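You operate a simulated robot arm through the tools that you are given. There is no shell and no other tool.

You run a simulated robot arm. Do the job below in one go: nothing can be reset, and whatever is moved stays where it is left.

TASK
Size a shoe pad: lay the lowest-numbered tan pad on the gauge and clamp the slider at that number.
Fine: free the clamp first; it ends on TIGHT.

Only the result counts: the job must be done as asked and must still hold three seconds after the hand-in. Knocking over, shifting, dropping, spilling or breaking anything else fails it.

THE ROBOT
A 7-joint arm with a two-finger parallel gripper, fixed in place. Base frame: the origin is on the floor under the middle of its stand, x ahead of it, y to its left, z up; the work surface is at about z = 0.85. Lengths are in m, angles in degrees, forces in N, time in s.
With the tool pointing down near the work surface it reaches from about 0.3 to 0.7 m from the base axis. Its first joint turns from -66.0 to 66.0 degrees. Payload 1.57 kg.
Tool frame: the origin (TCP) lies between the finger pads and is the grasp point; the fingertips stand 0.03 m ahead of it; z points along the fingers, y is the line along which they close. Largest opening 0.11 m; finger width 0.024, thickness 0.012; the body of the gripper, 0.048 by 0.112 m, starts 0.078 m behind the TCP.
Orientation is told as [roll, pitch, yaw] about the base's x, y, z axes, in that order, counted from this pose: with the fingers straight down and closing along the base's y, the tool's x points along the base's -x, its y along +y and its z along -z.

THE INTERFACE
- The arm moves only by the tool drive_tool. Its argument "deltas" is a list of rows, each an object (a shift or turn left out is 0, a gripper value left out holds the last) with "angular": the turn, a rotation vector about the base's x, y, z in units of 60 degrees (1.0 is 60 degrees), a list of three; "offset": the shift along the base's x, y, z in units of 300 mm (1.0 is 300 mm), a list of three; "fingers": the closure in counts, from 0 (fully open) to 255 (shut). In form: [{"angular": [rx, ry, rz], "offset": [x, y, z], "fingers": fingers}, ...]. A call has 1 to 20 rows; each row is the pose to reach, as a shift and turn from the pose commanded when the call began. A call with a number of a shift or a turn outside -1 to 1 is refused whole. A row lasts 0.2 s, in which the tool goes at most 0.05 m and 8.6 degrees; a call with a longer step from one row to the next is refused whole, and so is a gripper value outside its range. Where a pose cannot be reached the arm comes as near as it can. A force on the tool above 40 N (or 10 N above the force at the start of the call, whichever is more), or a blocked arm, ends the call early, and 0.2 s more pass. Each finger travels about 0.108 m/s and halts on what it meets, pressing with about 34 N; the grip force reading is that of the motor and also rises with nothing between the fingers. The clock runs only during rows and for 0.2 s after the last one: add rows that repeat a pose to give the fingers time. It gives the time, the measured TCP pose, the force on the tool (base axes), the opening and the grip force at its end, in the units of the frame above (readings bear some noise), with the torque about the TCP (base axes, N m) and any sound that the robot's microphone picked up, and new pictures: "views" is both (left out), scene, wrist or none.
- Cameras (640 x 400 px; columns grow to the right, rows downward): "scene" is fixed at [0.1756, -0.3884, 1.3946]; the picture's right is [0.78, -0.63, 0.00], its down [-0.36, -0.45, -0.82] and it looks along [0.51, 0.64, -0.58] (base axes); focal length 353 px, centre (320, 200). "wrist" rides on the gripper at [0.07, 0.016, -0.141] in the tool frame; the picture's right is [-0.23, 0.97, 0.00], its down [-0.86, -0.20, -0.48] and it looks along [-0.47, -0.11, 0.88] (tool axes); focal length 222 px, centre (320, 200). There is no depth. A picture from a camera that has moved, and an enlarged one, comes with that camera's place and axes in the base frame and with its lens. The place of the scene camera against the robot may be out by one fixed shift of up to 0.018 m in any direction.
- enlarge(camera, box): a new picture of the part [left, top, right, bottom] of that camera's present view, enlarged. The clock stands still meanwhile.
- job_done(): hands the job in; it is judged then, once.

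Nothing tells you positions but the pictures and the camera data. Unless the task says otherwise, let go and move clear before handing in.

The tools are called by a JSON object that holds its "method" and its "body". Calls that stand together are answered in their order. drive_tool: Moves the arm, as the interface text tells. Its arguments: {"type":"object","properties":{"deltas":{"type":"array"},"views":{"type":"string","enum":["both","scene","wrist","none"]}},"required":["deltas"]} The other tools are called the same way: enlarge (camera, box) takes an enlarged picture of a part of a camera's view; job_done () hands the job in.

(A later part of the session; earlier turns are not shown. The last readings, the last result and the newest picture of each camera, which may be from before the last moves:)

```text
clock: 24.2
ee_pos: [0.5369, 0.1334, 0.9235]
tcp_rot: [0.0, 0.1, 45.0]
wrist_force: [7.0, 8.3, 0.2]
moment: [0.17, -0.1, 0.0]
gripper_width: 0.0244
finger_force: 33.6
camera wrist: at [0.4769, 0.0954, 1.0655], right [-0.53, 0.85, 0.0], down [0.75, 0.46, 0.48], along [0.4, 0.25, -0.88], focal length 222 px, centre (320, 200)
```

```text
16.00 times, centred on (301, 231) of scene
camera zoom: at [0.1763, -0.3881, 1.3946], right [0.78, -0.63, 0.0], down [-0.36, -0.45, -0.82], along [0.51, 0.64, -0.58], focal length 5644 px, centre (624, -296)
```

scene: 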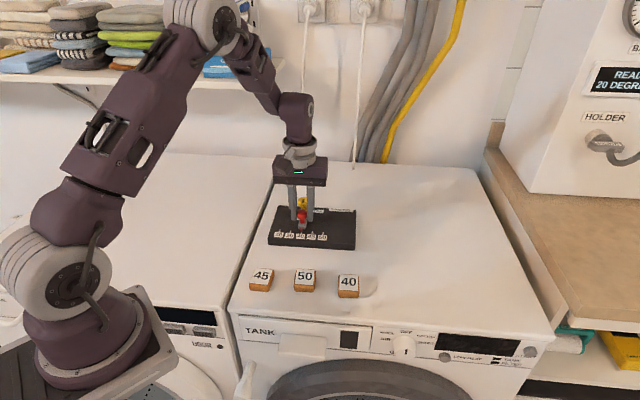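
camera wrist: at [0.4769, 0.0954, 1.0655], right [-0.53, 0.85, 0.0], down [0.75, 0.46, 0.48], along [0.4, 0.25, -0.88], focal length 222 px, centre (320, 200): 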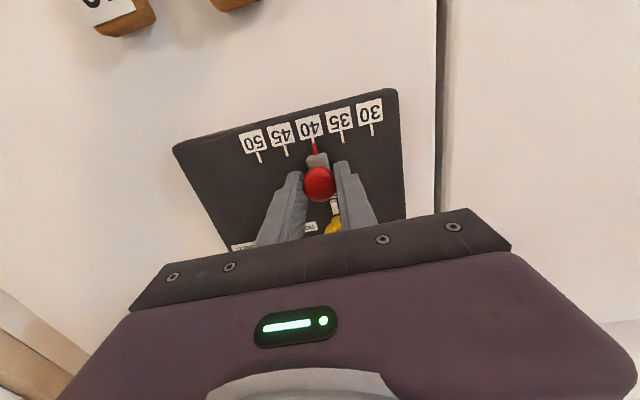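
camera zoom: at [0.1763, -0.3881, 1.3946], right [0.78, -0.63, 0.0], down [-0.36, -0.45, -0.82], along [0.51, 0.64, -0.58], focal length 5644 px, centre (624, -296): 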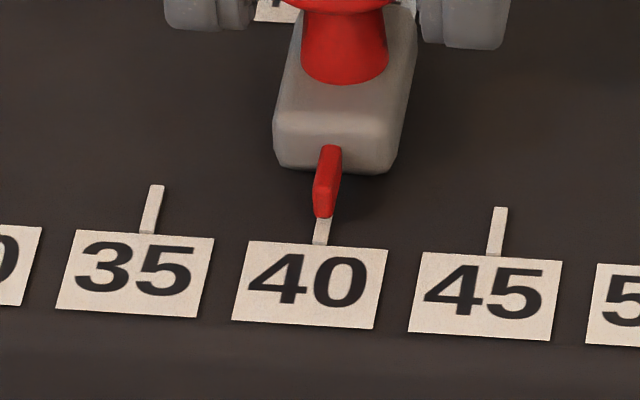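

The pointer is centred on the 40 tick in both views. I'll release the knob gently, rise, and go back over the clamp knob.

{"method": "drive_tool", "body": {"deltas": [{"offset": [0.002, 0.002, 0], "fingers": 255}, {"offset": [0.002, 0.002, 0], "fingers": 180}, {"offset": [0.002, 0.002, 0], "fingers": 140}, {"offset": [0.002, 0.002, 0], "fingers": 130}, {"offset": [0.002, 0.002, 0.07], "fingers": 130}, {"offset": [0.002, 0.002, 0.14], "fingers": 130}, {"offset": [0.002, 0.002, 0.21], "fingers": 130}, {"offset": [0.002, 0.002, 0.28], "fingers": 130}, {"offset": [0.002, 0.002, 0.28], "fingers": 130}]}}

{"method": "enlarge", "body": {"camera": "wrist", "box": [220, 50, 420, 190]}}

{"method": "enlarge", "body": {"camera": "scene", "box": [260, 190, 360, 255]}}

```text
clock: 26.2
ee_pos: [0.5371, 0.1331, 1.0091]
tcp_rot: [0.1, 0.0, 44.9]
wrist_force: [-0.5, 0.3, 0.4]
moment: [0.01, -0.02, 0.03]
gripper_width: 0.0538
finger_force: 0.1
camera wrist: at [0.477, 0.0959, 1.1504], right [-0.53, 0.85, 0.0], down [0.75, 0.46, 0.48], along [0.41, 0.25, -0.88], focal length 222 px, centre (320, 200)
```

scene: 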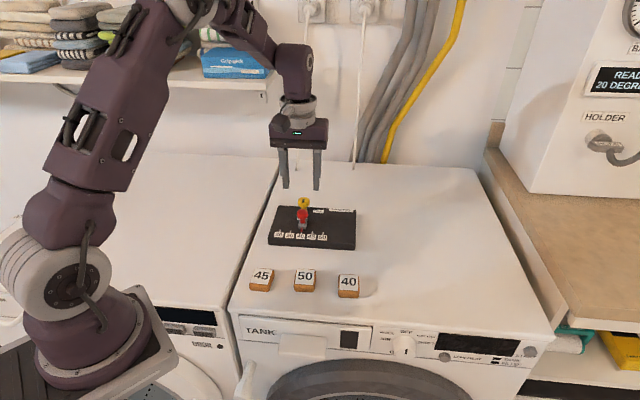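
wrist: 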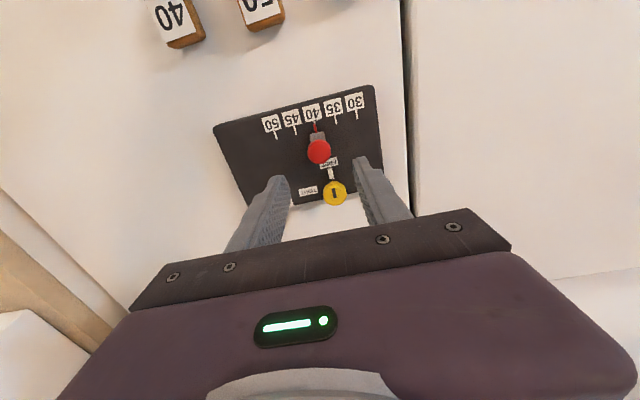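

```text
2.86 times, centred on (320, 120) of wrist
camera zoom: at [0.477, 0.0959, 1.1504], right [-0.53, 0.85, 0.0], down [0.75, 0.46, 0.48], along [0.41, 0.25, -0.88], focal length 635 px, centre (320, 429)
```

zoom: 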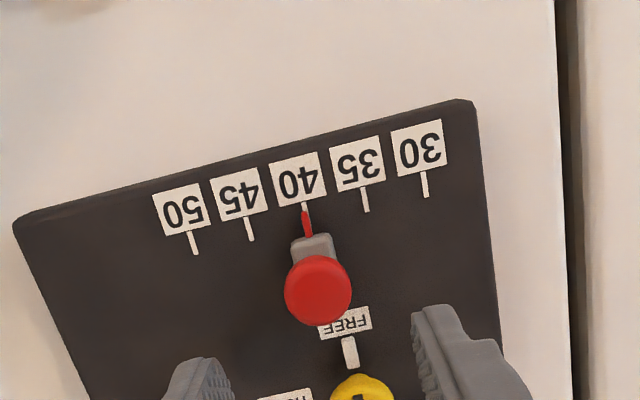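

```text
6.15 times, centred on (310, 222) of scene
camera zoom: at [0.1756, -0.3884, 1.3946], right [0.78, -0.63, 0.0], down [-0.36, -0.45, -0.82], along [0.51, 0.64, -0.58], focal length 2171 px, centre (382, 62)
```

zoom: 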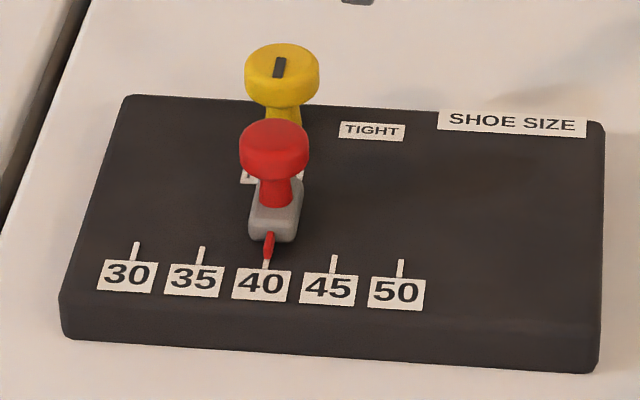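

The slider stayed on 40, and the gauge moved at most about 1 mm under the side load, so I'll be gentler. Next I'll line up over the yellow knob at yaw 45, where it now points at FREE.

{"method": "drive_tool", "body": {"deltas": [{"offset": [0.04, 0.05, 0], "fingers": 130}, {"offset": [0.08, 0.1, 0], "fingers": 130}, {"offset": [0.125, 0.147, 0], "fingers": 130}, {"offset": [0.125, 0.147, -0.07], "fingers": 130}, {"offset": [0.125, 0.147, -0.14], "fingers": 130}, {"offset": [0.125, 0.147, -0.14], "fingers": 130}]}}

{"method": "enlarge", "body": {"camera": "wrist", "box": [240, 90, 400, 190]}}

{"method": "enlarge", "body": {"camera": "scene", "box": [260, 190, 360, 255]}}

```text
clock: 27.6
ee_pos: [0.5756, 0.1772, 0.9654]
tcp_rot: [0.0, 0.0, 45.1]
wrist_force: [0.1, 0.1, 0.6]
moment: [0.0, 0.01, 0.02]
gripper_width: 0.0536
finger_force: 0.0
camera wrist: at [0.5157, 0.1395, 1.1065], right [-0.53, 0.85, 0.0], down [0.75, 0.46, 0.48], along [0.41, 0.25, -0.88], focal length 222 px, centre (320, 200)
```

scene: 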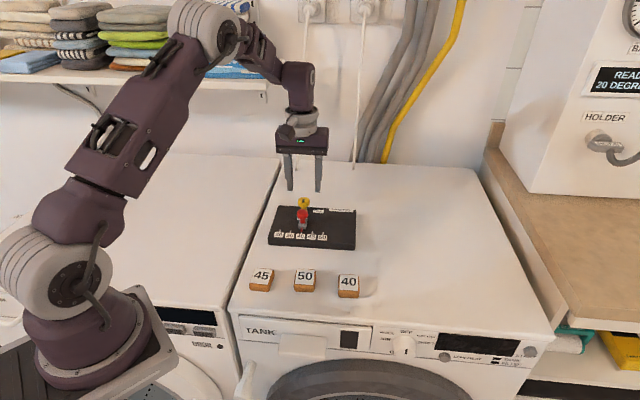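
wrist: 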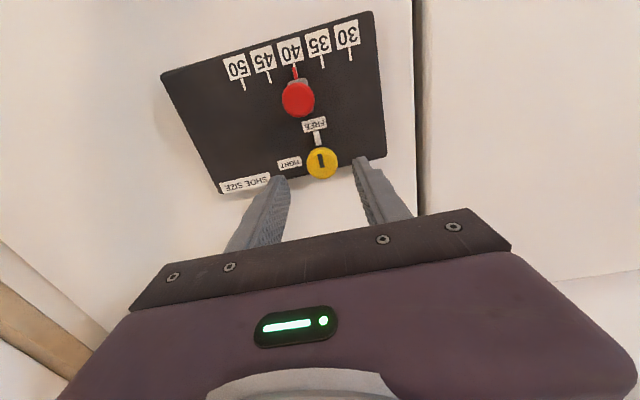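

```text
4.00 times, centred on (320, 140) of wrist
camera zoom: at [0.5157, 0.1395, 1.1065], right [-0.53, 0.85, 0.0], down [0.75, 0.46, 0.48], along [0.41, 0.25, -0.88], focal length 888 px, centre (320, 440)
```

zoom: 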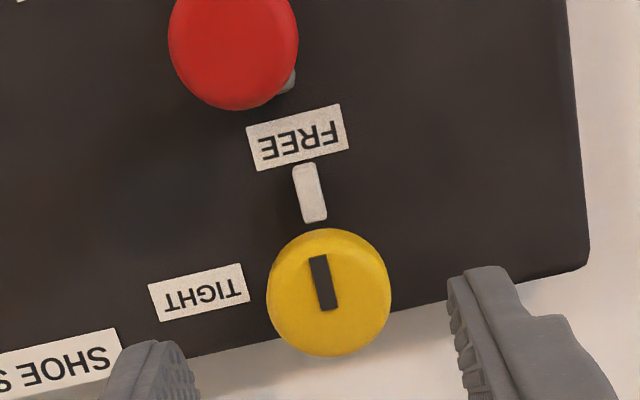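

```text
6.15 times, centred on (310, 222) of scene
camera zoom: at [0.1756, -0.3884, 1.3946], right [0.78, -0.63, 0.0], down [-0.36, -0.45, -0.82], along [0.51, 0.64, -0.58], focal length 2171 px, centre (382, 62)
```

zoom: 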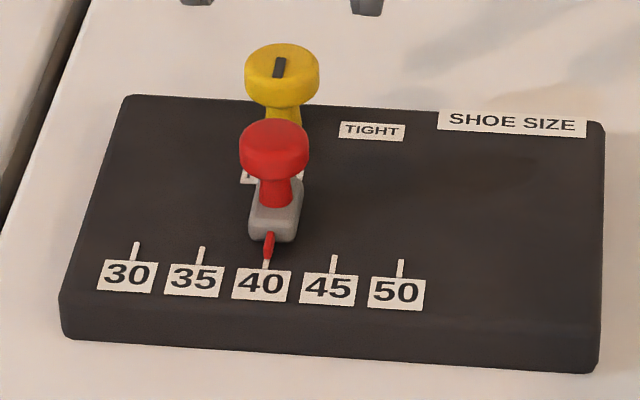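

The knob is about 1.6 mm to the image's right of the finger centre. I'll correct that, go down and close gently.

{"method": "drive_tool", "body": {"deltas": [{"offset": [-0.0033, 0.004, 0], "fingers": 130}, {"offset": [-0.0033, 0.004, -0.05], "fingers": 130}, {"offset": [-0.0033, 0.004, -0.1], "fingers": 130}, {"offset": [-0.0033, 0.004, -0.158], "fingers": 130}, {"offset": [-0.0033, 0.004, -0.158], "fingers": 130}, {"offset": [-0.0033, 0.004, -0.158], "fingers": 160}, {"offset": [-0.0033, 0.004, -0.158], "fingers": 180}, {"offset": [-0.0033, 0.004, -0.158], "fingers": 186}, {"offset": [-0.0033, 0.004, -0.158], "fingers": 192}, {"offset": [-0.0033, 0.004, -0.158], "fingers": 192}], "views": "wrist"}}

```text
clock: 29.8
ee_pos: [0.5728, 0.1793, 0.9179]
tcp_rot: [-0.1, 0.0, 45.1]
wrist_force: [4.2, -2.5, -0.2]
moment: [-0.04, -0.11, -0.02]
gripper_width: 0.0292
finger_force: 33.7
camera wrist: at [0.5139, 0.1407, 1.0601], right [-0.53, 0.85, 0.0], down [0.75, 0.46, 0.48], along [0.41, 0.25, -0.88], focal length 222 px, centre (320, 200)
```

wrist: 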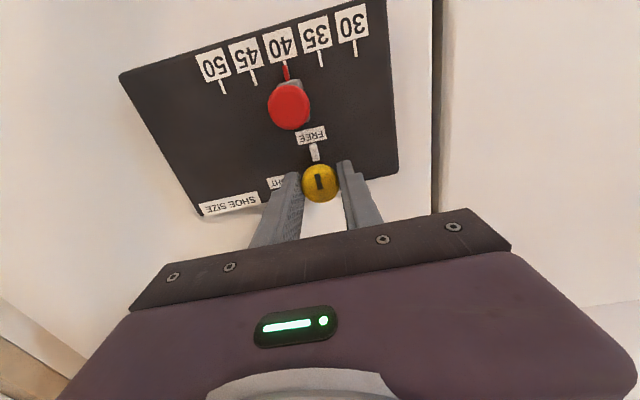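

It's gripped with only 5 N of load. I'll turn it back counter-clockwise in small steps, relieving side load as I go.

{"method": "drive_tool", "body": {"deltas": [{"offset": [0.0015, -0.001, 0], "angular": [0, 0, 0.07], "fingers": 192}, {"offset": [0.0015, -0.001, 0], "angular": [0, 0, 0.14], "fingers": 192}, {"offset": [0.0015, -0.001, 0], "angular": [0, 0, 0.2], "fingers": 192}], "views": "none"}}

```text
clock: 30.6
ee_pos: [0.5738, 0.1782, 0.9181]
tcp_rot: [0.0, 0.0, 57.1]
wrist_force: [2.1, -4.8, 4.9]
moment: [-0.48, 0.16, 0.01]
gripper_width: 0.0294
finger_force: 33.6
```

{"method": "drive_tool", "body": {"deltas": [{"offset": [0.0006, -0.0014, 0.001], "angular": [0, 0, 0.07], "fingers": 192}, {"offset": [0.0006, -0.0014, 0.001], "angular": [0, 0, 0.14], "fingers": 192}, {"offset": [0.0006, -0.0014, 0.001], "angular": [0, 0, 0.2], "fingers": 192}], "views": "none"}}

```text
clock: 31.4
ee_pos: [0.5754, 0.1796, 0.9178]
tcp_rot: [0.2, 0.0, 69.1]
wrist_force: [-1.0, -3.3, -1.0]
moment: [0.25, -0.15, 0.01]
gripper_width: 0.0295
finger_force: 33.9
```

{"method": "drive_tool", "body": {"deltas": [{"offset": [-0.0003, -0.001, 0], "angular": [0, 0, 0.07], "fingers": 192}, {"offset": [-0.0003, -0.001, 0], "angular": [0, 0, 0.14], "fingers": 192}, {"offset": [-0.0003, -0.001, 0], "angular": [0, 0, 0.2], "fingers": 192}], "views": "none"}}

```text
clock: 32.2
ee_pos: [0.575, 0.1784, 0.9178]
tcp_rot: [0.0, 0.0, 81.1]
wrist_force: [7.7, 0.1, 0.3]
moment: [-0.21, -0.17, 0.01]
gripper_width: 0.0295
finger_force: 34.1
```

{"method": "drive_tool", "body": {"deltas": [{"offset": [0.0022, 0, 0], "angular": [0, 0, 0.07], "fingers": 192}, {"offset": [0.0022, 0, 0], "angular": [0, 0, 0.14], "fingers": 192}, {"offset": [0.0022, 0, 0], "angular": [0, 0, 0.2], "fingers": 192}], "views": "none"}}

```text
clock: 33.0
ee_pos: [0.5749, 0.1784, 0.9189]
tcp_rot: [0.2, 0.0, 93.0]
wrist_force: [1.8, -2.6, 0.4]
moment: [-0.25, 0.0, 0.02]
gripper_width: 0.0293
finger_force: 34.3
```

{"method": "drive_tool", "body": {"deltas": [{"offset": [0.0004, -0.0006, 0], "angular": [0, 0, 0.07], "fingers": 192}, {"offset": [0.0004, -0.0006, 0], "angular": [0, 0, 0.14], "fingers": 192}, {"offset": [0.0004, -0.0006, 0], "angular": [0, 0, 0.2], "fingers": 192}], "views": "wrist"}}

```text
clock: 33.8
ee_pos: [0.5744, 0.1783, 0.9188]
tcp_rot: [0.2, 0.0, 105.1]
wrist_force: [3.1, -4.2, 0.0]
moment: [-0.31, -0.09, -0.01]
gripper_width: 0.0293
finger_force: 33.8
camera wrist: at [0.5787, 0.1066, 1.0603], right [-1.0, -0.03, 0.0], down [-0.03, 0.88, 0.48], along [-0.02, 0.48, -0.88], focal length 222 px, centre (320, 200)
```

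wrist: 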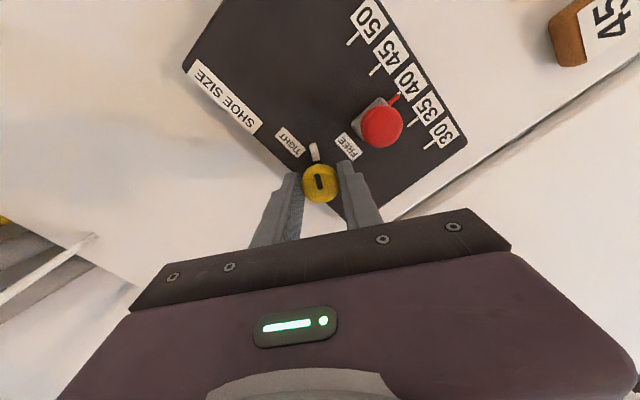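

The clamp is following and is about 60° turned. I'll continue toward TIGHT.

{"method": "drive_tool", "body": {"deltas": [{"offset": [0.0007, -0.0012, 0], "angular": [0, 0, 0.07], "fingers": 192}, {"offset": [0.0007, -0.0012, 0], "angular": [0, 0, 0.14], "fingers": 192}, {"offset": [0.0007, -0.0012, 0], "angular": [0, 0, 0.2], "fingers": 192}], "views": "none"}}

```text
clock: 34.6
ee_pos: [0.5741, 0.1785, 0.9185]
tcp_rot: [0.1, 0.0, 117.1]
wrist_force: [5.8, -0.4, -0.7]
moment: [0.17, -0.04, -0.02]
gripper_width: 0.0295
finger_force: 33.9
```

{"method": "drive_tool", "body": {"deltas": [{"offset": [0.0015, 0, 0], "angular": [0, 0, 0.07], "fingers": 192}, {"offset": [0.0015, 0, 0], "angular": [0, 0, 0.14], "fingers": 192}, {"offset": [0.0015, 0, 0], "angular": [0, 0, 0.2], "fingers": 192}], "views": "none"}}

```text
clock: 35.4
ee_pos: [0.5752, 0.179, 0.9178]
tcp_rot: [0.0, 0.0, 129.0]
wrist_force: [7.9, 2.3, -0.2]
moment: [0.08, -0.18, 0.0]
gripper_width: 0.0292
finger_force: 34.1
```

{"method": "drive_tool", "body": {"deltas": [{"offset": [0.002, 0.0006, 0], "angular": [0, 0, 0.04], "fingers": 192}, {"offset": [0.002, 0.0006, 0], "angular": [0, 0, 0.08], "fingers": 192}, {"offset": [0.002, 0.0006, 0], "angular": [0, 0, 0.11], "fingers": 192}, {"offset": [0.002, 0.0006, 0], "angular": [0, 0, 0.11], "fingers": 192}]}}

{"method": "enlarge", "body": {"camera": "wrist", "box": [240, 60, 460, 220]}}

{"method": "enlarge", "body": {"camera": "scene", "box": [260, 190, 360, 255]}}

```text
clock: 36.4
ee_pos: [0.5762, 0.1791, 0.9202]
tcp_rot: [0.0, -0.1, 135.6]
wrist_force: [-5.1, -0.1, 0.9]
moment: [0.19, 0.37, -0.37]
gripper_width: 0.0296
finger_force: 33.8
camera wrist: at [0.6153, 0.118, 1.0604], right [-0.84, -0.54, 0.0], down [-0.47, 0.74, 0.48], along [-0.26, 0.4, -0.88], focal length 222 px, centre (320, 200)
```

scene: 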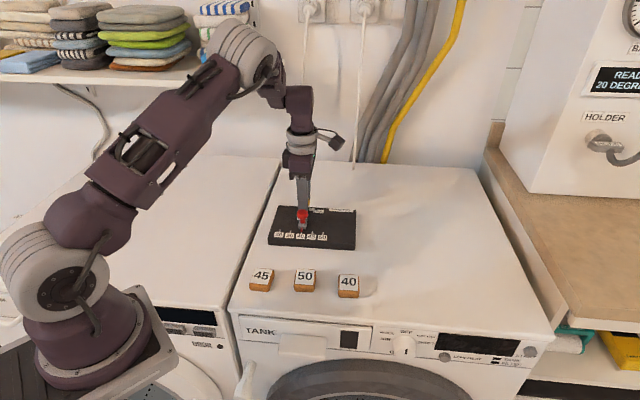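
wrist: 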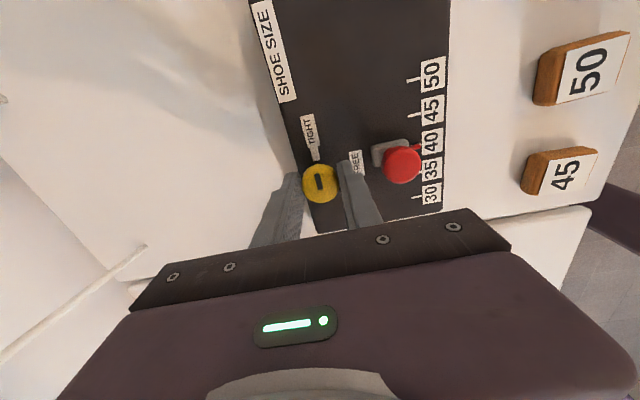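

```text
2.50 times, centred on (350, 140) of wrist
camera zoom: at [0.6153, 0.118, 1.0604], right [-0.84, -0.54, 0.0], down [-0.47, 0.74, 0.48], along [-0.26, 0.4, -0.88], focal length 555 px, centre (245, 350)
```

zoom: 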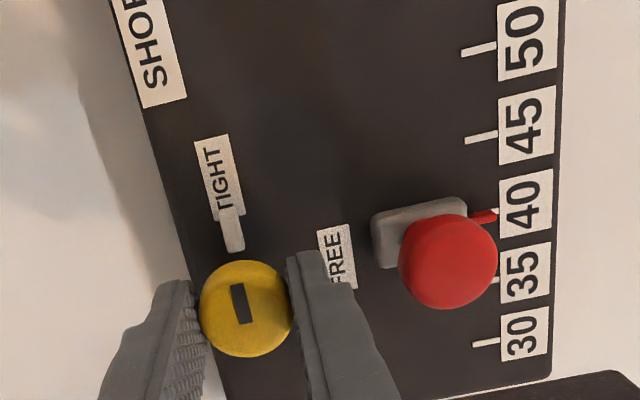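

```text
6.15 times, centred on (310, 222) of scene
camera zoom: at [0.1757, -0.3883, 1.3946], right [0.78, -0.63, 0.0], down [-0.36, -0.45, -0.82], along [0.51, 0.64, -0.58], focal length 2171 px, centre (382, 62)
```

zoom: 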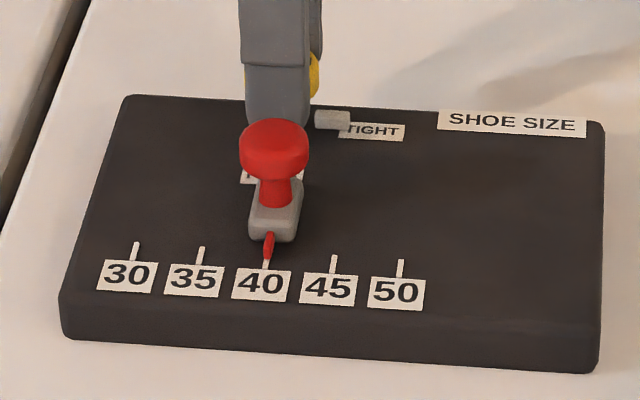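

The clamp is against its TIGHT stop (0.37 N m), the slider is still on 40, and the gauge hasn't shifted. I'll release with a small opening to stay clear of the slider, and lift.

{"method": "drive_tool", "body": {"deltas": [{"offset": [0, 0, 0], "fingers": 175}, {"offset": [0, 0, 0], "fingers": 160}, {"offset": [0, 0, 0], "fingers": 160}, {"offset": [0, 0, 0.07], "fingers": 160}, {"offset": [0, 0, 0.14], "fingers": 160}, {"offset": [0, 0, 0.22], "fingers": 160}, {"offset": [0, 0, 0.32], "fingers": 160}, {"offset": [0, 0, 0.42], "fingers": 110}, {"offset": [0, 0, 0.52], "fingers": 110}, {"offset": [0, 0, 0.52], "fingers": 110}]}}

{"method": "enlarge", "body": {"camera": "scene", "box": [260, 190, 360, 255]}}

{"method": "enlarge", "body": {"camera": "wrist", "box": [270, 0, 530, 160]}}

```text
clock: 38.6
ee_pos: [0.5762, 0.1777, 1.0762]
tcp_rot: [0.0, 0.2, 135.6]
wrist_force: [-0.8, 0.4, -0.4]
moment: [0.01, 0.0, -0.01]
gripper_width: 0.0626
finger_force: 0.0
camera wrist: at [0.6154, 0.1181, 1.2178], right [-0.84, -0.54, 0.0], down [-0.47, 0.74, 0.48], along [-0.26, 0.4, -0.88], focal length 222 px, centre (320, 200)
```

scene: 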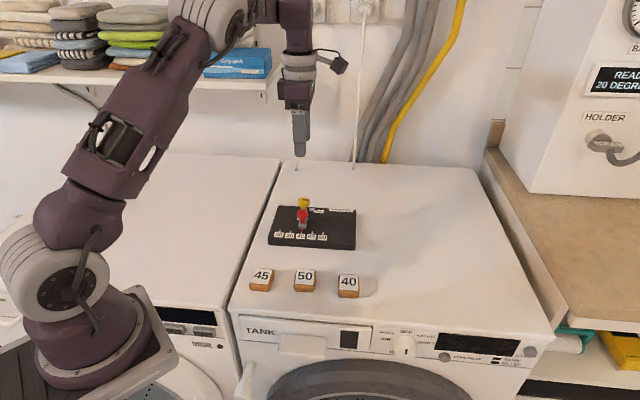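
wrist: 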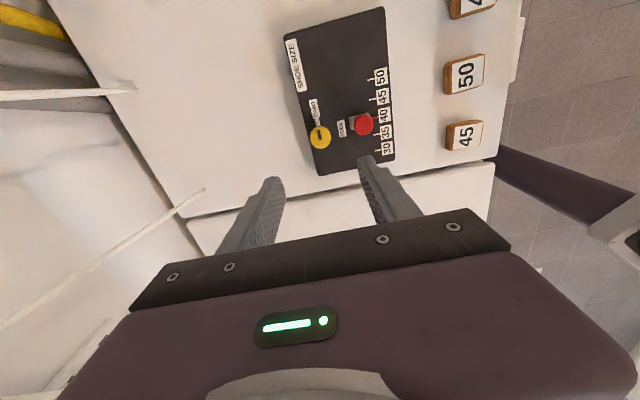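

```text
6.15 times, centred on (310, 222) of scene
camera zoom: at [0.1756, -0.3884, 1.3946], right [0.78, -0.63, 0.0], down [-0.36, -0.45, -0.82], along [0.51, 0.64, -0.58], focal length 2171 px, centre (382, 62)
```

zoom: 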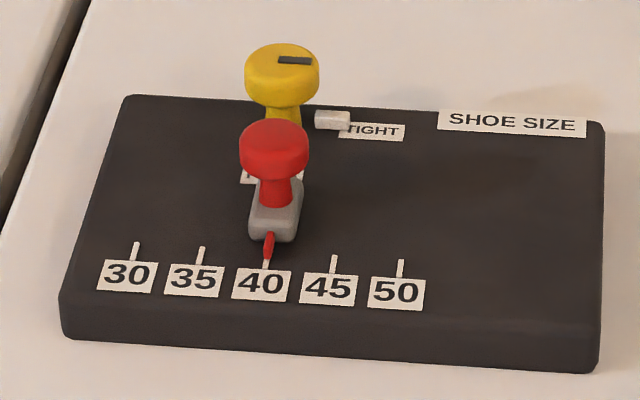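

```text
2.46 times, centred on (400, 80) of wrist
camera zoom: at [0.6154, 0.1181, 1.2178], right [-0.84, -0.54, 0.0], down [-0.47, 0.74, 0.48], along [-0.26, 0.4, -0.88], focal length 547 px, centre (123, 495)
```

zoom: 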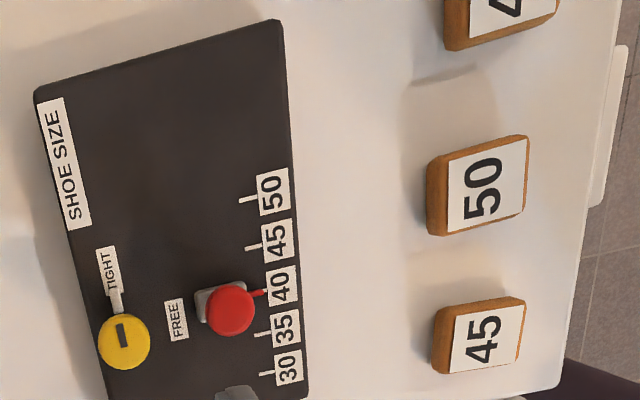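

The clamp is on TIGHT and the slider is on 40. The 40 pad is at about (0.505, −0.058), so I'll rotate back to yaw 45 while moving above it at a safe height.

{"method": "drive_tool", "body": {"deltas": [{"offset": [-0.018, -0.058, 0], "angular": [0, 0, -0.11], "fingers": 110}, {"offset": [-0.036, -0.116, 0], "angular": [0, 0, -0.22], "fingers": 110}, {"offset": [-0.054, -0.174, 0], "angular": [0, 0, -0.33], "fingers": 110}, {"offset": [-0.072, -0.232, 0], "angular": [0, 0, -0.44], "fingers": 110}, {"offset": [-0.09, -0.29, 0], "angular": [0, 0, -0.55], "fingers": 110}, {"offset": [-0.108, -0.348, 0], "angular": [0, 0, -0.66], "fingers": 110}, {"offset": [-0.126, -0.406, 0], "angular": [0, 0, -0.77], "fingers": 110}, {"offset": [-0.144, -0.464, 0], "angular": [0, 0, -0.88], "fingers": 110}, {"offset": [-0.16, -0.52, 0], "angular": [0, 0, -1.0], "fingers": 110}], "views": "none"}}

{"method": "drive_tool", "body": {"deltas": [{"offset": [-0.017, -0.055, -0.02], "angular": [0, 0, -0.11], "fingers": 100}, {"offset": [-0.034, -0.11, -0.04], "angular": [0, 0, -0.22], "fingers": 90}, {"offset": [-0.051, -0.165, -0.07], "angular": [0, 0, -0.33], "fingers": 90}, {"offset": [-0.068, -0.22, -0.11], "angular": [0, 0, -0.44], "fingers": 90}, {"offset": [-0.082, -0.269, -0.15], "angular": [0, 0, -0.512], "fingers": 90}, {"offset": [-0.082, -0.269, -0.15], "angular": [0, 0, -0.512], "fingers": 90}]}}

{"method": "enlarge", "body": {"camera": "wrist", "box": [240, 80, 400, 180]}}

```text
clock: 40.6
ee_pos: [0.5287, 0.0218, 1.0759]
tcp_rot: [0.1, 0.0, 75.4]
wrist_force: [0.8, -0.8, 0.7]
moment: [0.02, 0.0, -0.01]
gripper_width: 0.0625
finger_force: 0.0
```

```text
clock: 42.0
ee_pos: [0.5044, -0.057, 1.0307]
tcp_rot: [0.0, 0.0, 44.9]
wrist_force: [-0.3, -0.5, 0.3]
moment: [0.02, 0.0, 0.03]
gripper_width: 0.0712
finger_force: 0.0
camera wrist: at [0.444, -0.0958, 1.1719], right [-0.52, 0.85, 0.0], down [0.75, 0.46, 0.48], along [0.41, 0.25, -0.88], focal length 222 px, centre (320, 200)
```

scene: 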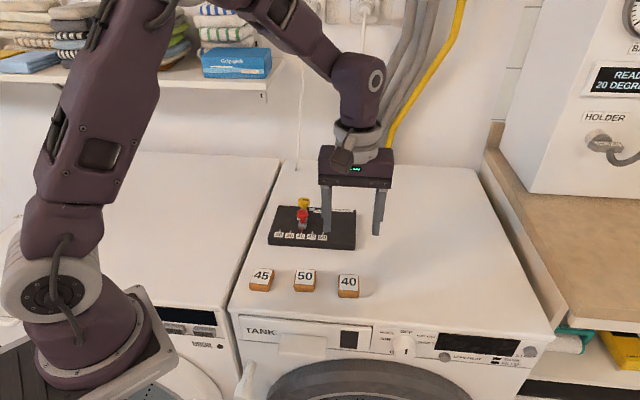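
wrist: 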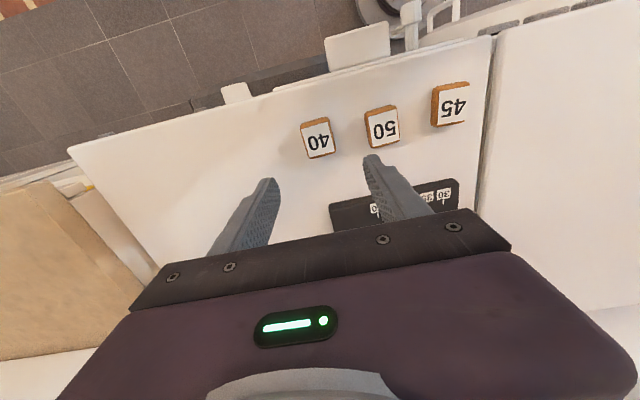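

```text
4.00 times, centred on (320, 130) of wrist
camera zoom: at [0.444, -0.0958, 1.1719], right [-0.52, 0.85, 0.0], down [0.75, 0.46, 0.48], along [0.41, 0.25, -0.88], focal length 888 px, centre (320, 480)
```

zoom: 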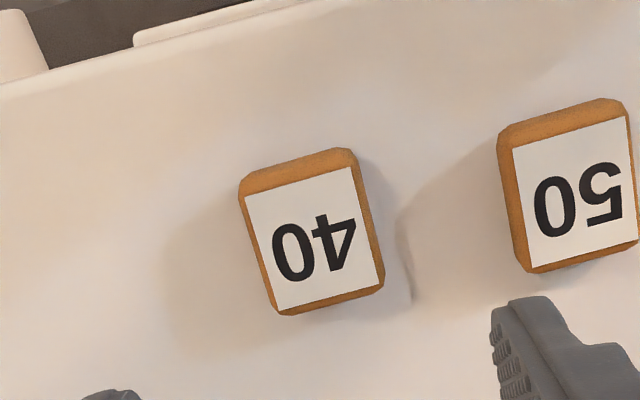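

The 40 pad lies at about (0.507, −0.059), turned roughly 2° from yaw 45. I'll align with it and come down partway to check.

{"method": "drive_tool", "body": {"deltas": [{"offset": [0.0077, -0.005, -0.07], "angular": [0, 0, 0.035], "fingers": 90}, {"offset": [0.0077, -0.005, -0.14], "angular": [0, 0, 0.035], "fingers": 90}, {"offset": [0.0077, -0.005, -0.21], "angular": [0, 0, 0.035], "fingers": 90}, {"offset": [0.0077, -0.005, -0.28], "angular": [0, 0, 0.035], "fingers": 90}, {"offset": [0.0077, -0.005, -0.33], "angular": [0, 0, 0.035], "fingers": 90}, {"offset": [0.0077, -0.005, -0.33], "angular": [0, 0, 0.035], "fingers": 90}]}}

{"method": "enlarge", "body": {"camera": "wrist", "box": [220, 80, 420, 205]}}

{"method": "enlarge", "body": {"camera": "scene", "box": [280, 220, 420, 310]}}

```text
clock: 43.4
ee_pos: [0.5065, -0.0593, 0.93]
tcp_rot: [0.0, 0.0, 47.0]
wrist_force: [0.1, 0.0, -0.6]
moment: [0.03, 0.03, -0.02]
gripper_width: 0.0713
finger_force: 0.0
camera wrist: at [0.4473, -0.0991, 1.0717], right [-0.56, 0.83, 0.0], down [0.73, 0.49, 0.48], along [0.4, 0.27, -0.88], focal length 222 px, centre (320, 200)
```

scene: 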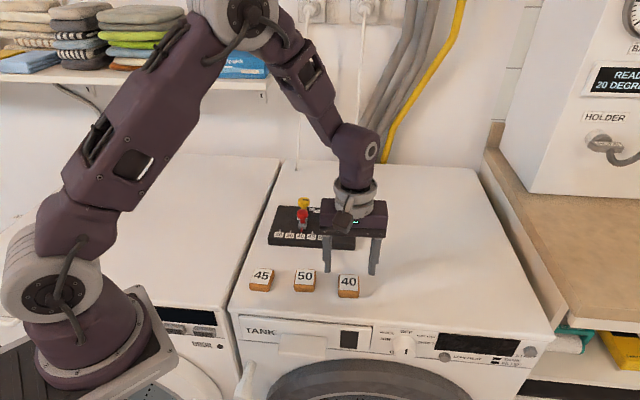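
wrist: 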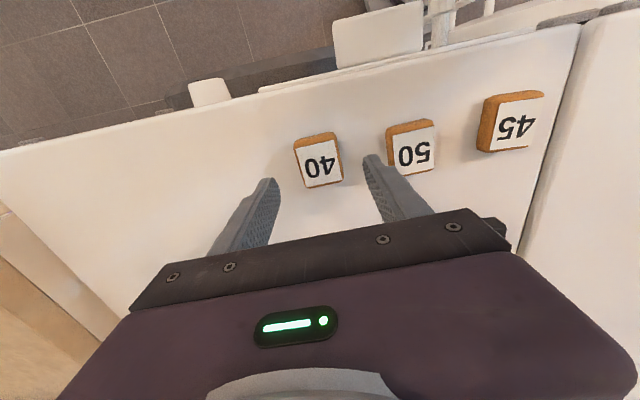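

```text
3.20 times, centred on (320, 142) of wrist
camera zoom: at [0.4473, -0.0991, 1.0717], right [-0.56, 0.83, 0.0], down [0.73, 0.49, 0.48], along [0.4, 0.27, -0.88], focal length 711 px, centre (320, 384)
```

zoom: 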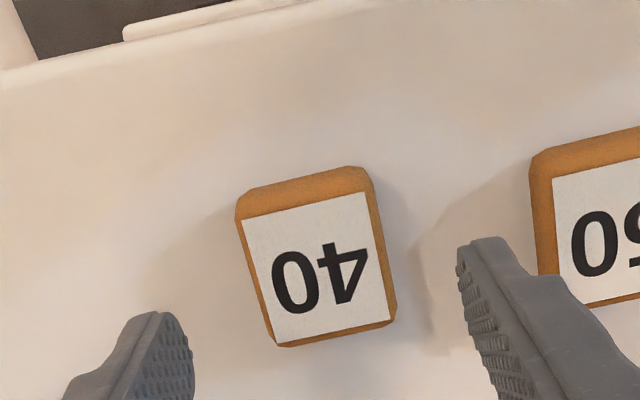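

```text
4.44 times, centred on (350, 265) of scene
camera zoom: at [0.1756, -0.3884, 1.3946], right [0.78, -0.63, 0.0], down [-0.36, -0.45, -0.82], along [0.51, 0.64, -0.58], focal length 1568 px, centre (187, -89)
```

zoom: 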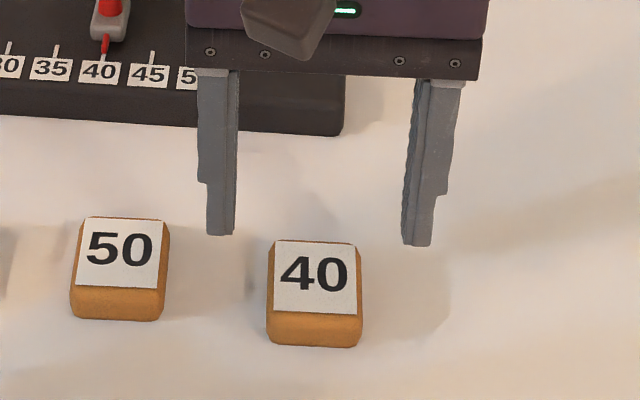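

The pad is centred to within about 1 mm. I'll go down around it with the tips just above the surface and close.

{"method": "drive_tool", "body": {"deltas": [{"offset": [0.002, -0.003, -0.05], "fingers": 90}, {"offset": [0.002, -0.003, -0.1], "fingers": 90}, {"offset": [0.002, -0.003, -0.13], "fingers": 90}, {"offset": [0.002, -0.003, -0.152], "fingers": 90}, {"offset": [0.002, -0.003, -0.152], "fingers": 90}]}}

{"method": "enlarge", "body": {"camera": "scene", "box": [290, 230, 410, 305]}}

```text
clock: 44.6
ee_pos: [0.5061, -0.0606, 0.8836]
tcp_rot: [0.0, 0.0, 47.0]
wrist_force: [1.1, -0.8, -0.3]
moment: [-0.01, -0.02, 0.05]
gripper_width: 0.0713
finger_force: 0.1
camera wrist: at [0.4479, -0.1006, 1.0261], right [-0.56, 0.83, 0.0], down [0.73, 0.49, 0.48], along [0.4, 0.27, -0.88], focal length 222 px, centre (320, 200)
```

scene: 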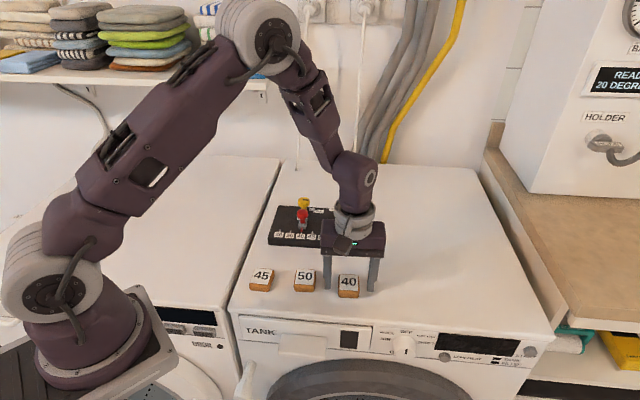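
wrist: 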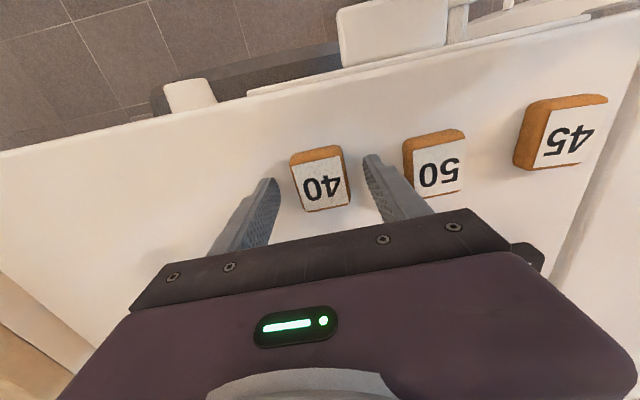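

```text
5.33 times, centred on (350, 268) of scene
camera zoom: at [0.1756, -0.3884, 1.3946], right [0.78, -0.63, 0.0], down [-0.36, -0.45, -0.82], along [0.51, 0.64, -0.58], focal length 1882 px, centre (160, -160)
```

zoom: 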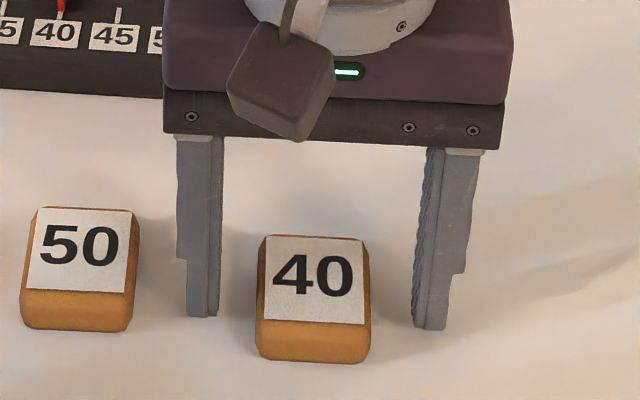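

The fingers straddle the pad around its middle. I'll close on it now.

{"method": "drive_tool", "body": {"deltas": [{"offset": [0, 0, 0], "fingers": 120}, {"offset": [0, 0, 0], "fingers": 140}, {"offset": [0, 0, 0], "fingers": 160}, {"offset": [0, 0, 0], "fingers": 200}, {"offset": [0, 0, 0], "fingers": 200}]}}

```text
clock: 45.8
ee_pos: [0.506, -0.0615, 0.8853]
tcp_rot: [-0.1, 0.1, 46.9]
wrist_force: [-0.8, 0.7, -1.3]
moment: [0.0, 0.0, 0.0]
gripper_width: 0.0406
finger_force: 34.1
camera wrist: at [0.4479, -0.1006, 1.0263], right [-0.56, 0.83, 0.0], down [0.73, 0.49, 0.48], along [0.4, 0.27, -0.88], focal length 222 px, centre (320, 200)
```

scene: 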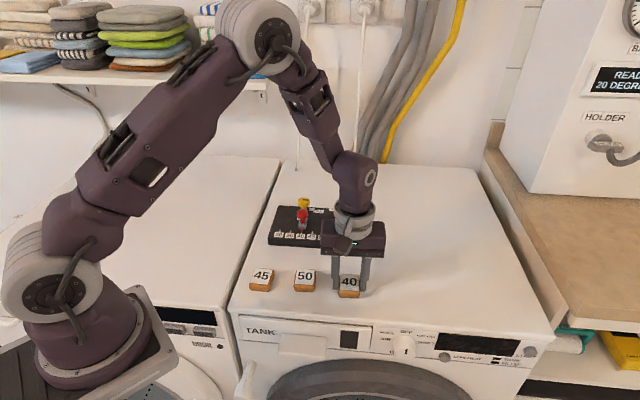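
wrist: 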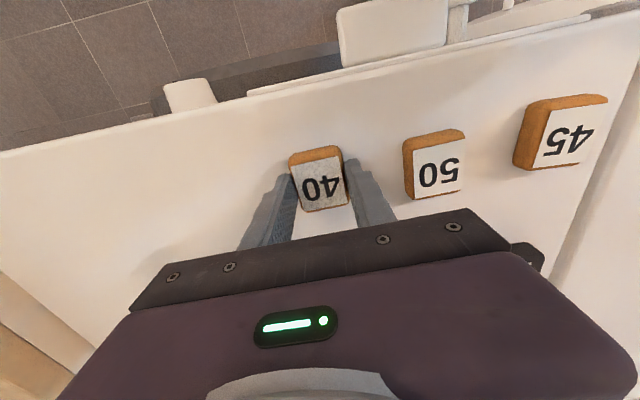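

The pad is held at 40.6 mm. I'll lift straight up, carry it over the gauge's clear right-hand area near (0.603, 0.075), and turn back 2° to match the plate.

{"method": "drive_tool", "body": {"deltas": [{"offset": [0, 0, 0.05], "fingers": 200}, {"offset": [0, 0, 0.13], "fingers": 200}, {"offset": [0, 0, 0.23], "fingers": 200}, {"offset": [0, 0, 0.333], "fingers": 200}, {"offset": [0.05, 0.07, 0.333], "angular": [0, 0, -0.01], "fingers": 200}, {"offset": [0.11, 0.155, 0.333], "angular": [0, 0, -0.02], "fingers": 200}, {"offset": [0.17, 0.24, 0.333], "angular": [0, 0, -0.03], "fingers": 200}, {"offset": [0.23, 0.325, 0.333], "angular": [0, 0, -0.033], "fingers": 200}, {"offset": [0.29, 0.41, 0.333], "angular": [0, 0, -0.033], "fingers": 200}, {"offset": [0.319, 0.45, 0.333], "angular": [0, 0, -0.033], "fingers": 200}, {"offset": [0.319, 0.45, 0.333], "angular": [0, 0, -0.033], "fingers": 200}]}}

{"method": "enlarge", "body": {"camera": "wrist", "box": [220, 60, 440, 200]}}

{"method": "enlarge", "body": {"camera": "scene", "box": [260, 180, 380, 255]}}

```text
clock: 48.2
ee_pos: [0.6022, 0.0731, 0.9845]
tcp_rot: [0.0, 0.0, 45.1]
wrist_force: [-0.2, 0.0, 0.1]
moment: [-0.04, -0.04, -0.01]
gripper_width: 0.0237
finger_force: 0.1
camera wrist: at [0.5421, 0.0355, 1.1261], right [-0.53, 0.85, 0.0], down [0.75, 0.46, 0.48], along [0.41, 0.25, -0.88], focal length 222 px, centre (320, 200)
```

scene: 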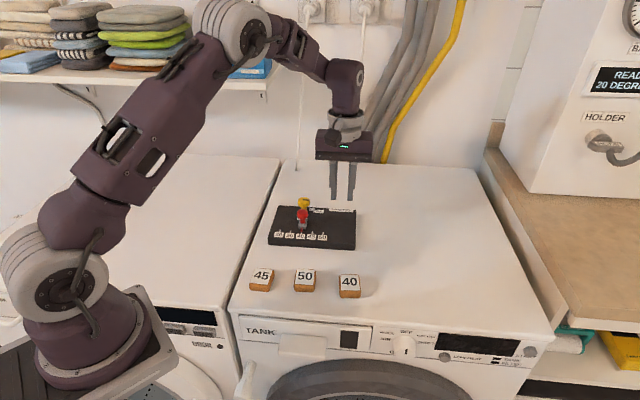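
wrist: 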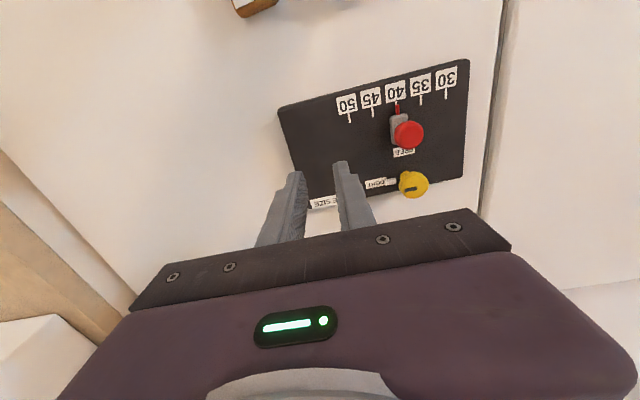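

```text
2.86 times, centred on (330, 130) of wrist
camera zoom: at [0.5421, 0.0355, 1.1261], right [-0.53, 0.85, 0.0], down [0.75, 0.46, 0.48], along [0.41, 0.25, -0.88], focal length 635 px, centre (291, 400)
```

zoom: 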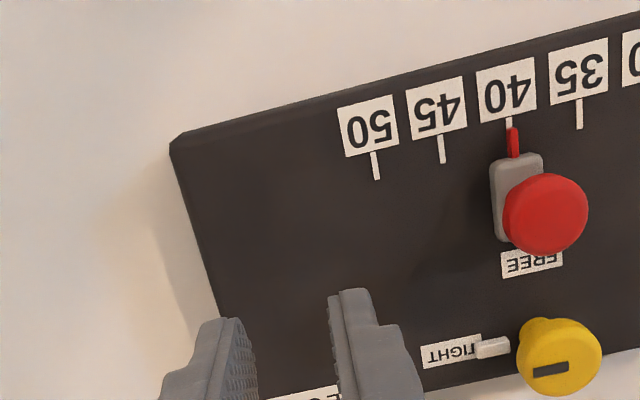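

```text
5.33 times, centred on (320, 218) of scene
camera zoom: at [0.1756, -0.3884, 1.3946], right [0.78, -0.63, 0.0], down [-0.36, -0.45, -0.82], along [0.51, 0.64, -0.58], focal length 1882 px, centre (320, 107)
```

zoom: 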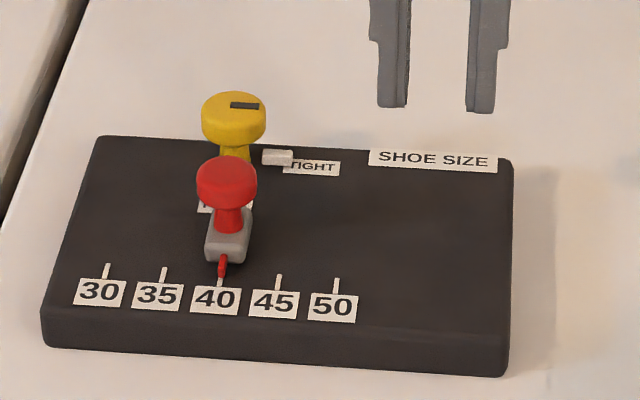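

The pad slipped out during the lift: the fingers closed to 23.7 mm and the pad is still near its original spot. I'll look at how it lies.

{"method": "enlarge", "body": {"camera": "scene", "box": [240, 255, 400, 315]}}

{"method": "enlarge", "body": {"camera": "scene", "box": [325, 265, 373, 305]}}

```text
4.00 times, centred on (320, 285) of scene
camera zoom: at [0.1756, -0.3884, 1.3946], right [0.78, -0.63, 0.0], down [-0.36, -0.45, -0.82], along [0.51, 0.64, -0.58], focal length 1411 px, centre (320, -140)
```

zoom: 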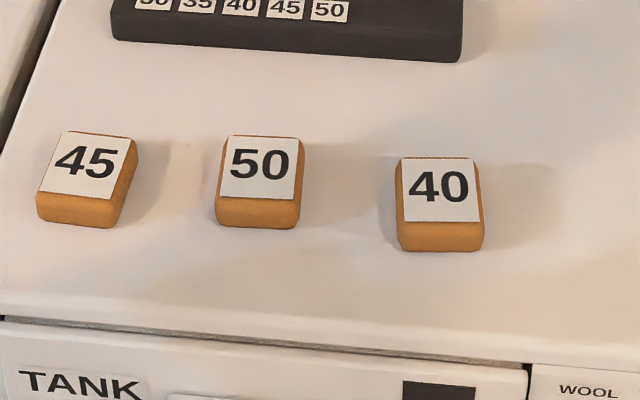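

```text
10.00 times, centred on (349, 285) of scene
camera zoom: at [0.1756, -0.3884, 1.3946], right [0.78, -0.63, 0.0], down [-0.36, -0.45, -0.82], along [0.51, 0.64, -0.58], focal length 3528 px, centre (30, -650)
```

zoom: 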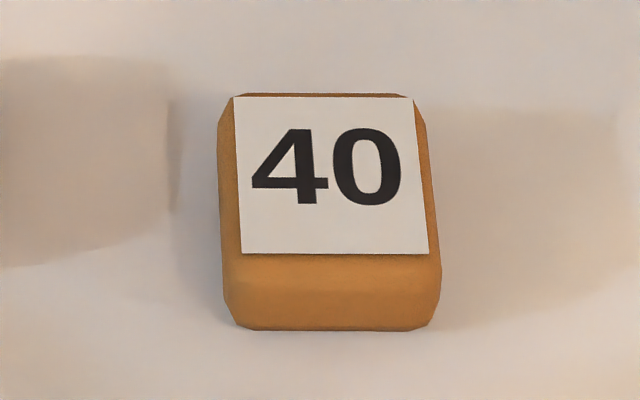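

The pad is lying flat about where it was, so nothing is disturbed. I'll go back above it with open fingers, recheck its position and angle, then grip lower and lift more slowly.

{"method": "drive_tool", "body": {"deltas": [{"offset": [-0.05, -0.07, 0.02], "fingers": 200}, {"offset": [-0.11, -0.155, 0.02], "fingers": 150}, {"offset": [-0.17, -0.24, 0.02], "fingers": 100}, {"offset": [-0.23, -0.325, 0.02], "fingers": 90}, {"offset": [-0.28, -0.39, 0], "fingers": 90}, {"offset": [-0.32, -0.449, -0.04], "fingers": 90}, {"offset": [-0.32, -0.449, -0.08], "fingers": 90}, {"offset": [-0.32, -0.449, -0.08], "fingers": 90}]}}

{"method": "enlarge", "body": {"camera": "wrist", "box": [240, 80, 400, 180]}}

```text
clock: 50.0
ee_pos: [0.5064, -0.0596, 0.9608]
tcp_rot: [0.0, -0.1, 45.1]
wrist_force: [-0.4, 0.5, -0.2]
moment: [-0.01, 0.02, 0.02]
gripper_width: 0.071
finger_force: 0.1
camera wrist: at [0.4453, -0.0973, 1.1023], right [-0.53, 0.85, 0.0], down [0.75, 0.46, 0.48], along [0.41, 0.25, -0.88], focal length 222 px, centre (320, 200)
```

scene: 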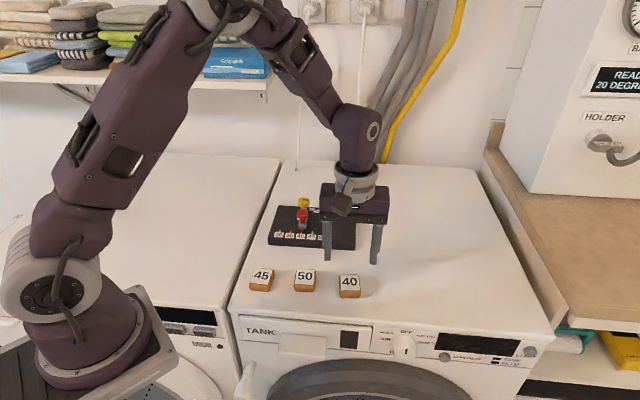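
wrist: 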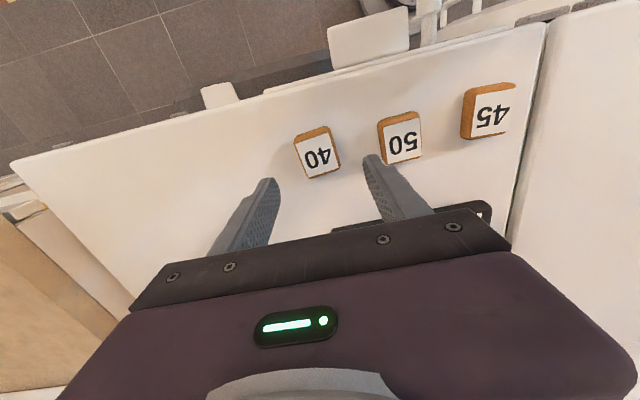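

```text
4.00 times, centred on (320, 130) of wrist
camera zoom: at [0.4453, -0.0973, 1.1023], right [-0.53, 0.85, 0.0], down [0.75, 0.46, 0.48], along [0.41, 0.25, -0.88], focal length 888 px, centre (320, 480)
```

zoom: 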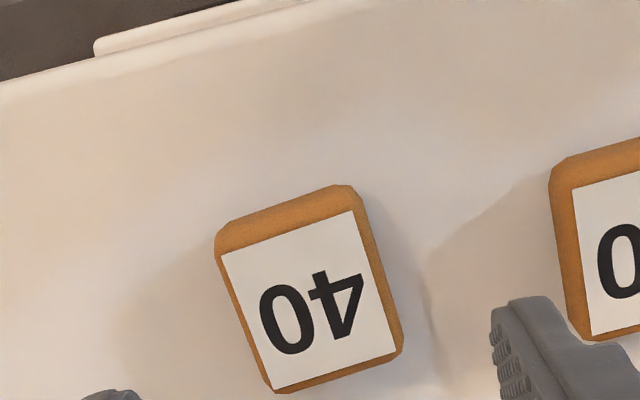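

The pad now sits at about (0.510, −0.060) and is turned about 5° more, so it needs yaw near 50.4. I'll align to that and go lower in small steps while watching the force.

{"method": "drive_tool", "body": {"deltas": [{"offset": [0.0113, -0.0043, 0], "angular": [0, 0, 0.088], "fingers": 90}, {"offset": [0.0113, -0.0043, -0.06], "angular": [0, 0, 0.088], "fingers": 90}, {"offset": [0.0113, -0.0043, -0.1], "angular": [0, 0, 0.088], "fingers": 90}, {"offset": [0.0113, -0.0043, -0.1], "angular": [0, 0, 0.088], "fingers": 90}]}}

{"method": "enlarge", "body": {"camera": "wrist", "box": [220, 80, 420, 205]}}

```text
clock: 51.0
ee_pos: [0.5094, -0.0602, 0.9303]
tcp_rot: [0.0, 0.0, 50.3]
wrist_force: [0.4, 0.5, 0.3]
moment: [-0.01, -0.03, -0.03]
gripper_width: 0.0715
finger_force: 0.0
camera wrist: at [0.4531, -0.1045, 1.0722], right [-0.6, 0.8, 0.0], down [0.7, 0.53, 0.48], along [0.38, 0.29, -0.88], focal length 222 px, centre (320, 200)
```

scene: 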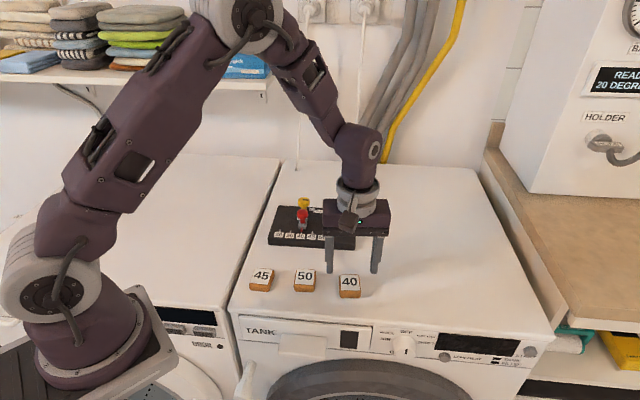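
wrist: 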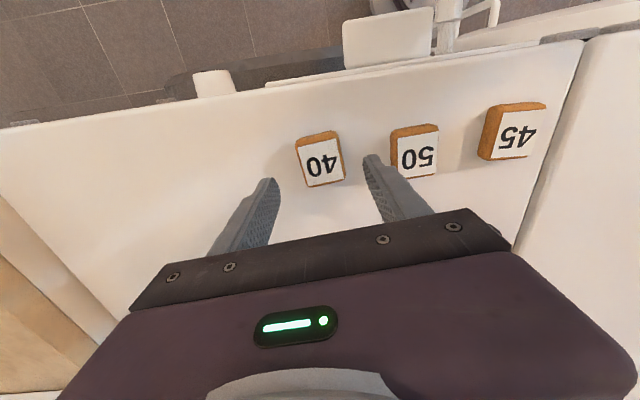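

```text
3.20 times, centred on (320, 142) of wrist
camera zoom: at [0.4531, -0.1045, 1.0722], right [-0.6, 0.8, 0.0], down [0.7, 0.53, 0.48], along [0.38, 0.29, -0.88], focal length 711 px, centre (320, 384)
```

zoom: 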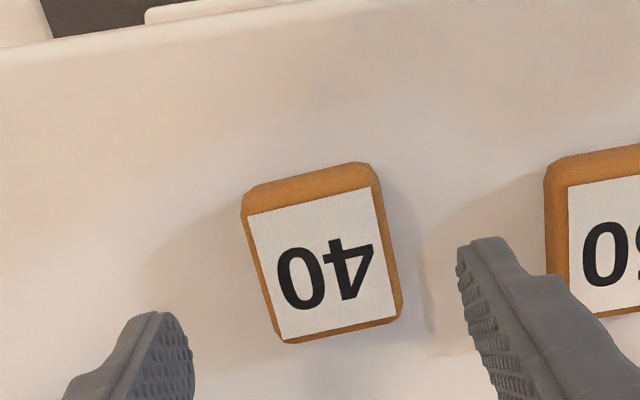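

The pad is aligned and centred. I'll go down to about z 0.882 slowly.

{"method": "drive_tool", "body": {"deltas": [{"offset": [0, 0, -0.06], "fingers": 90}, {"offset": [0, 0, -0.12], "fingers": 90}, {"offset": [0, 0, -0.148], "fingers": 90}, {"offset": [0, 0, -0.156], "fingers": 90}, {"offset": [0, 0, -0.163], "fingers": 90}, {"offset": [0, 0, -0.163], "fingers": 90}], "views": "none"}}

```text
clock: 52.4
ee_pos: [0.5099, -0.0607, 0.8822]
tcp_rot: [0.0, 0.0, 50.3]
wrist_force: [-0.1, 0.0, -1.0]
moment: [0.02, 0.01, 0.01]
gripper_width: 0.0711
finger_force: 0.0
```

{"method": "drive_tool", "body": {"deltas": [{"offset": [0, 0, -0.002], "fingers": 90}, {"offset": [0, 0, -0.004], "fingers": 90}, {"offset": [0, 0, -0.004], "fingers": 90}], "views": "none"}}

```text
clock: 53.2
ee_pos: [0.5102, -0.0616, 0.8813]
tcp_rot: [0.1, 0.0, 50.3]
wrist_force: [-0.3, 0.6, 0.5]
moment: [0.05, 0.01, -0.03]
gripper_width: 0.0713
finger_force: 0.1
```

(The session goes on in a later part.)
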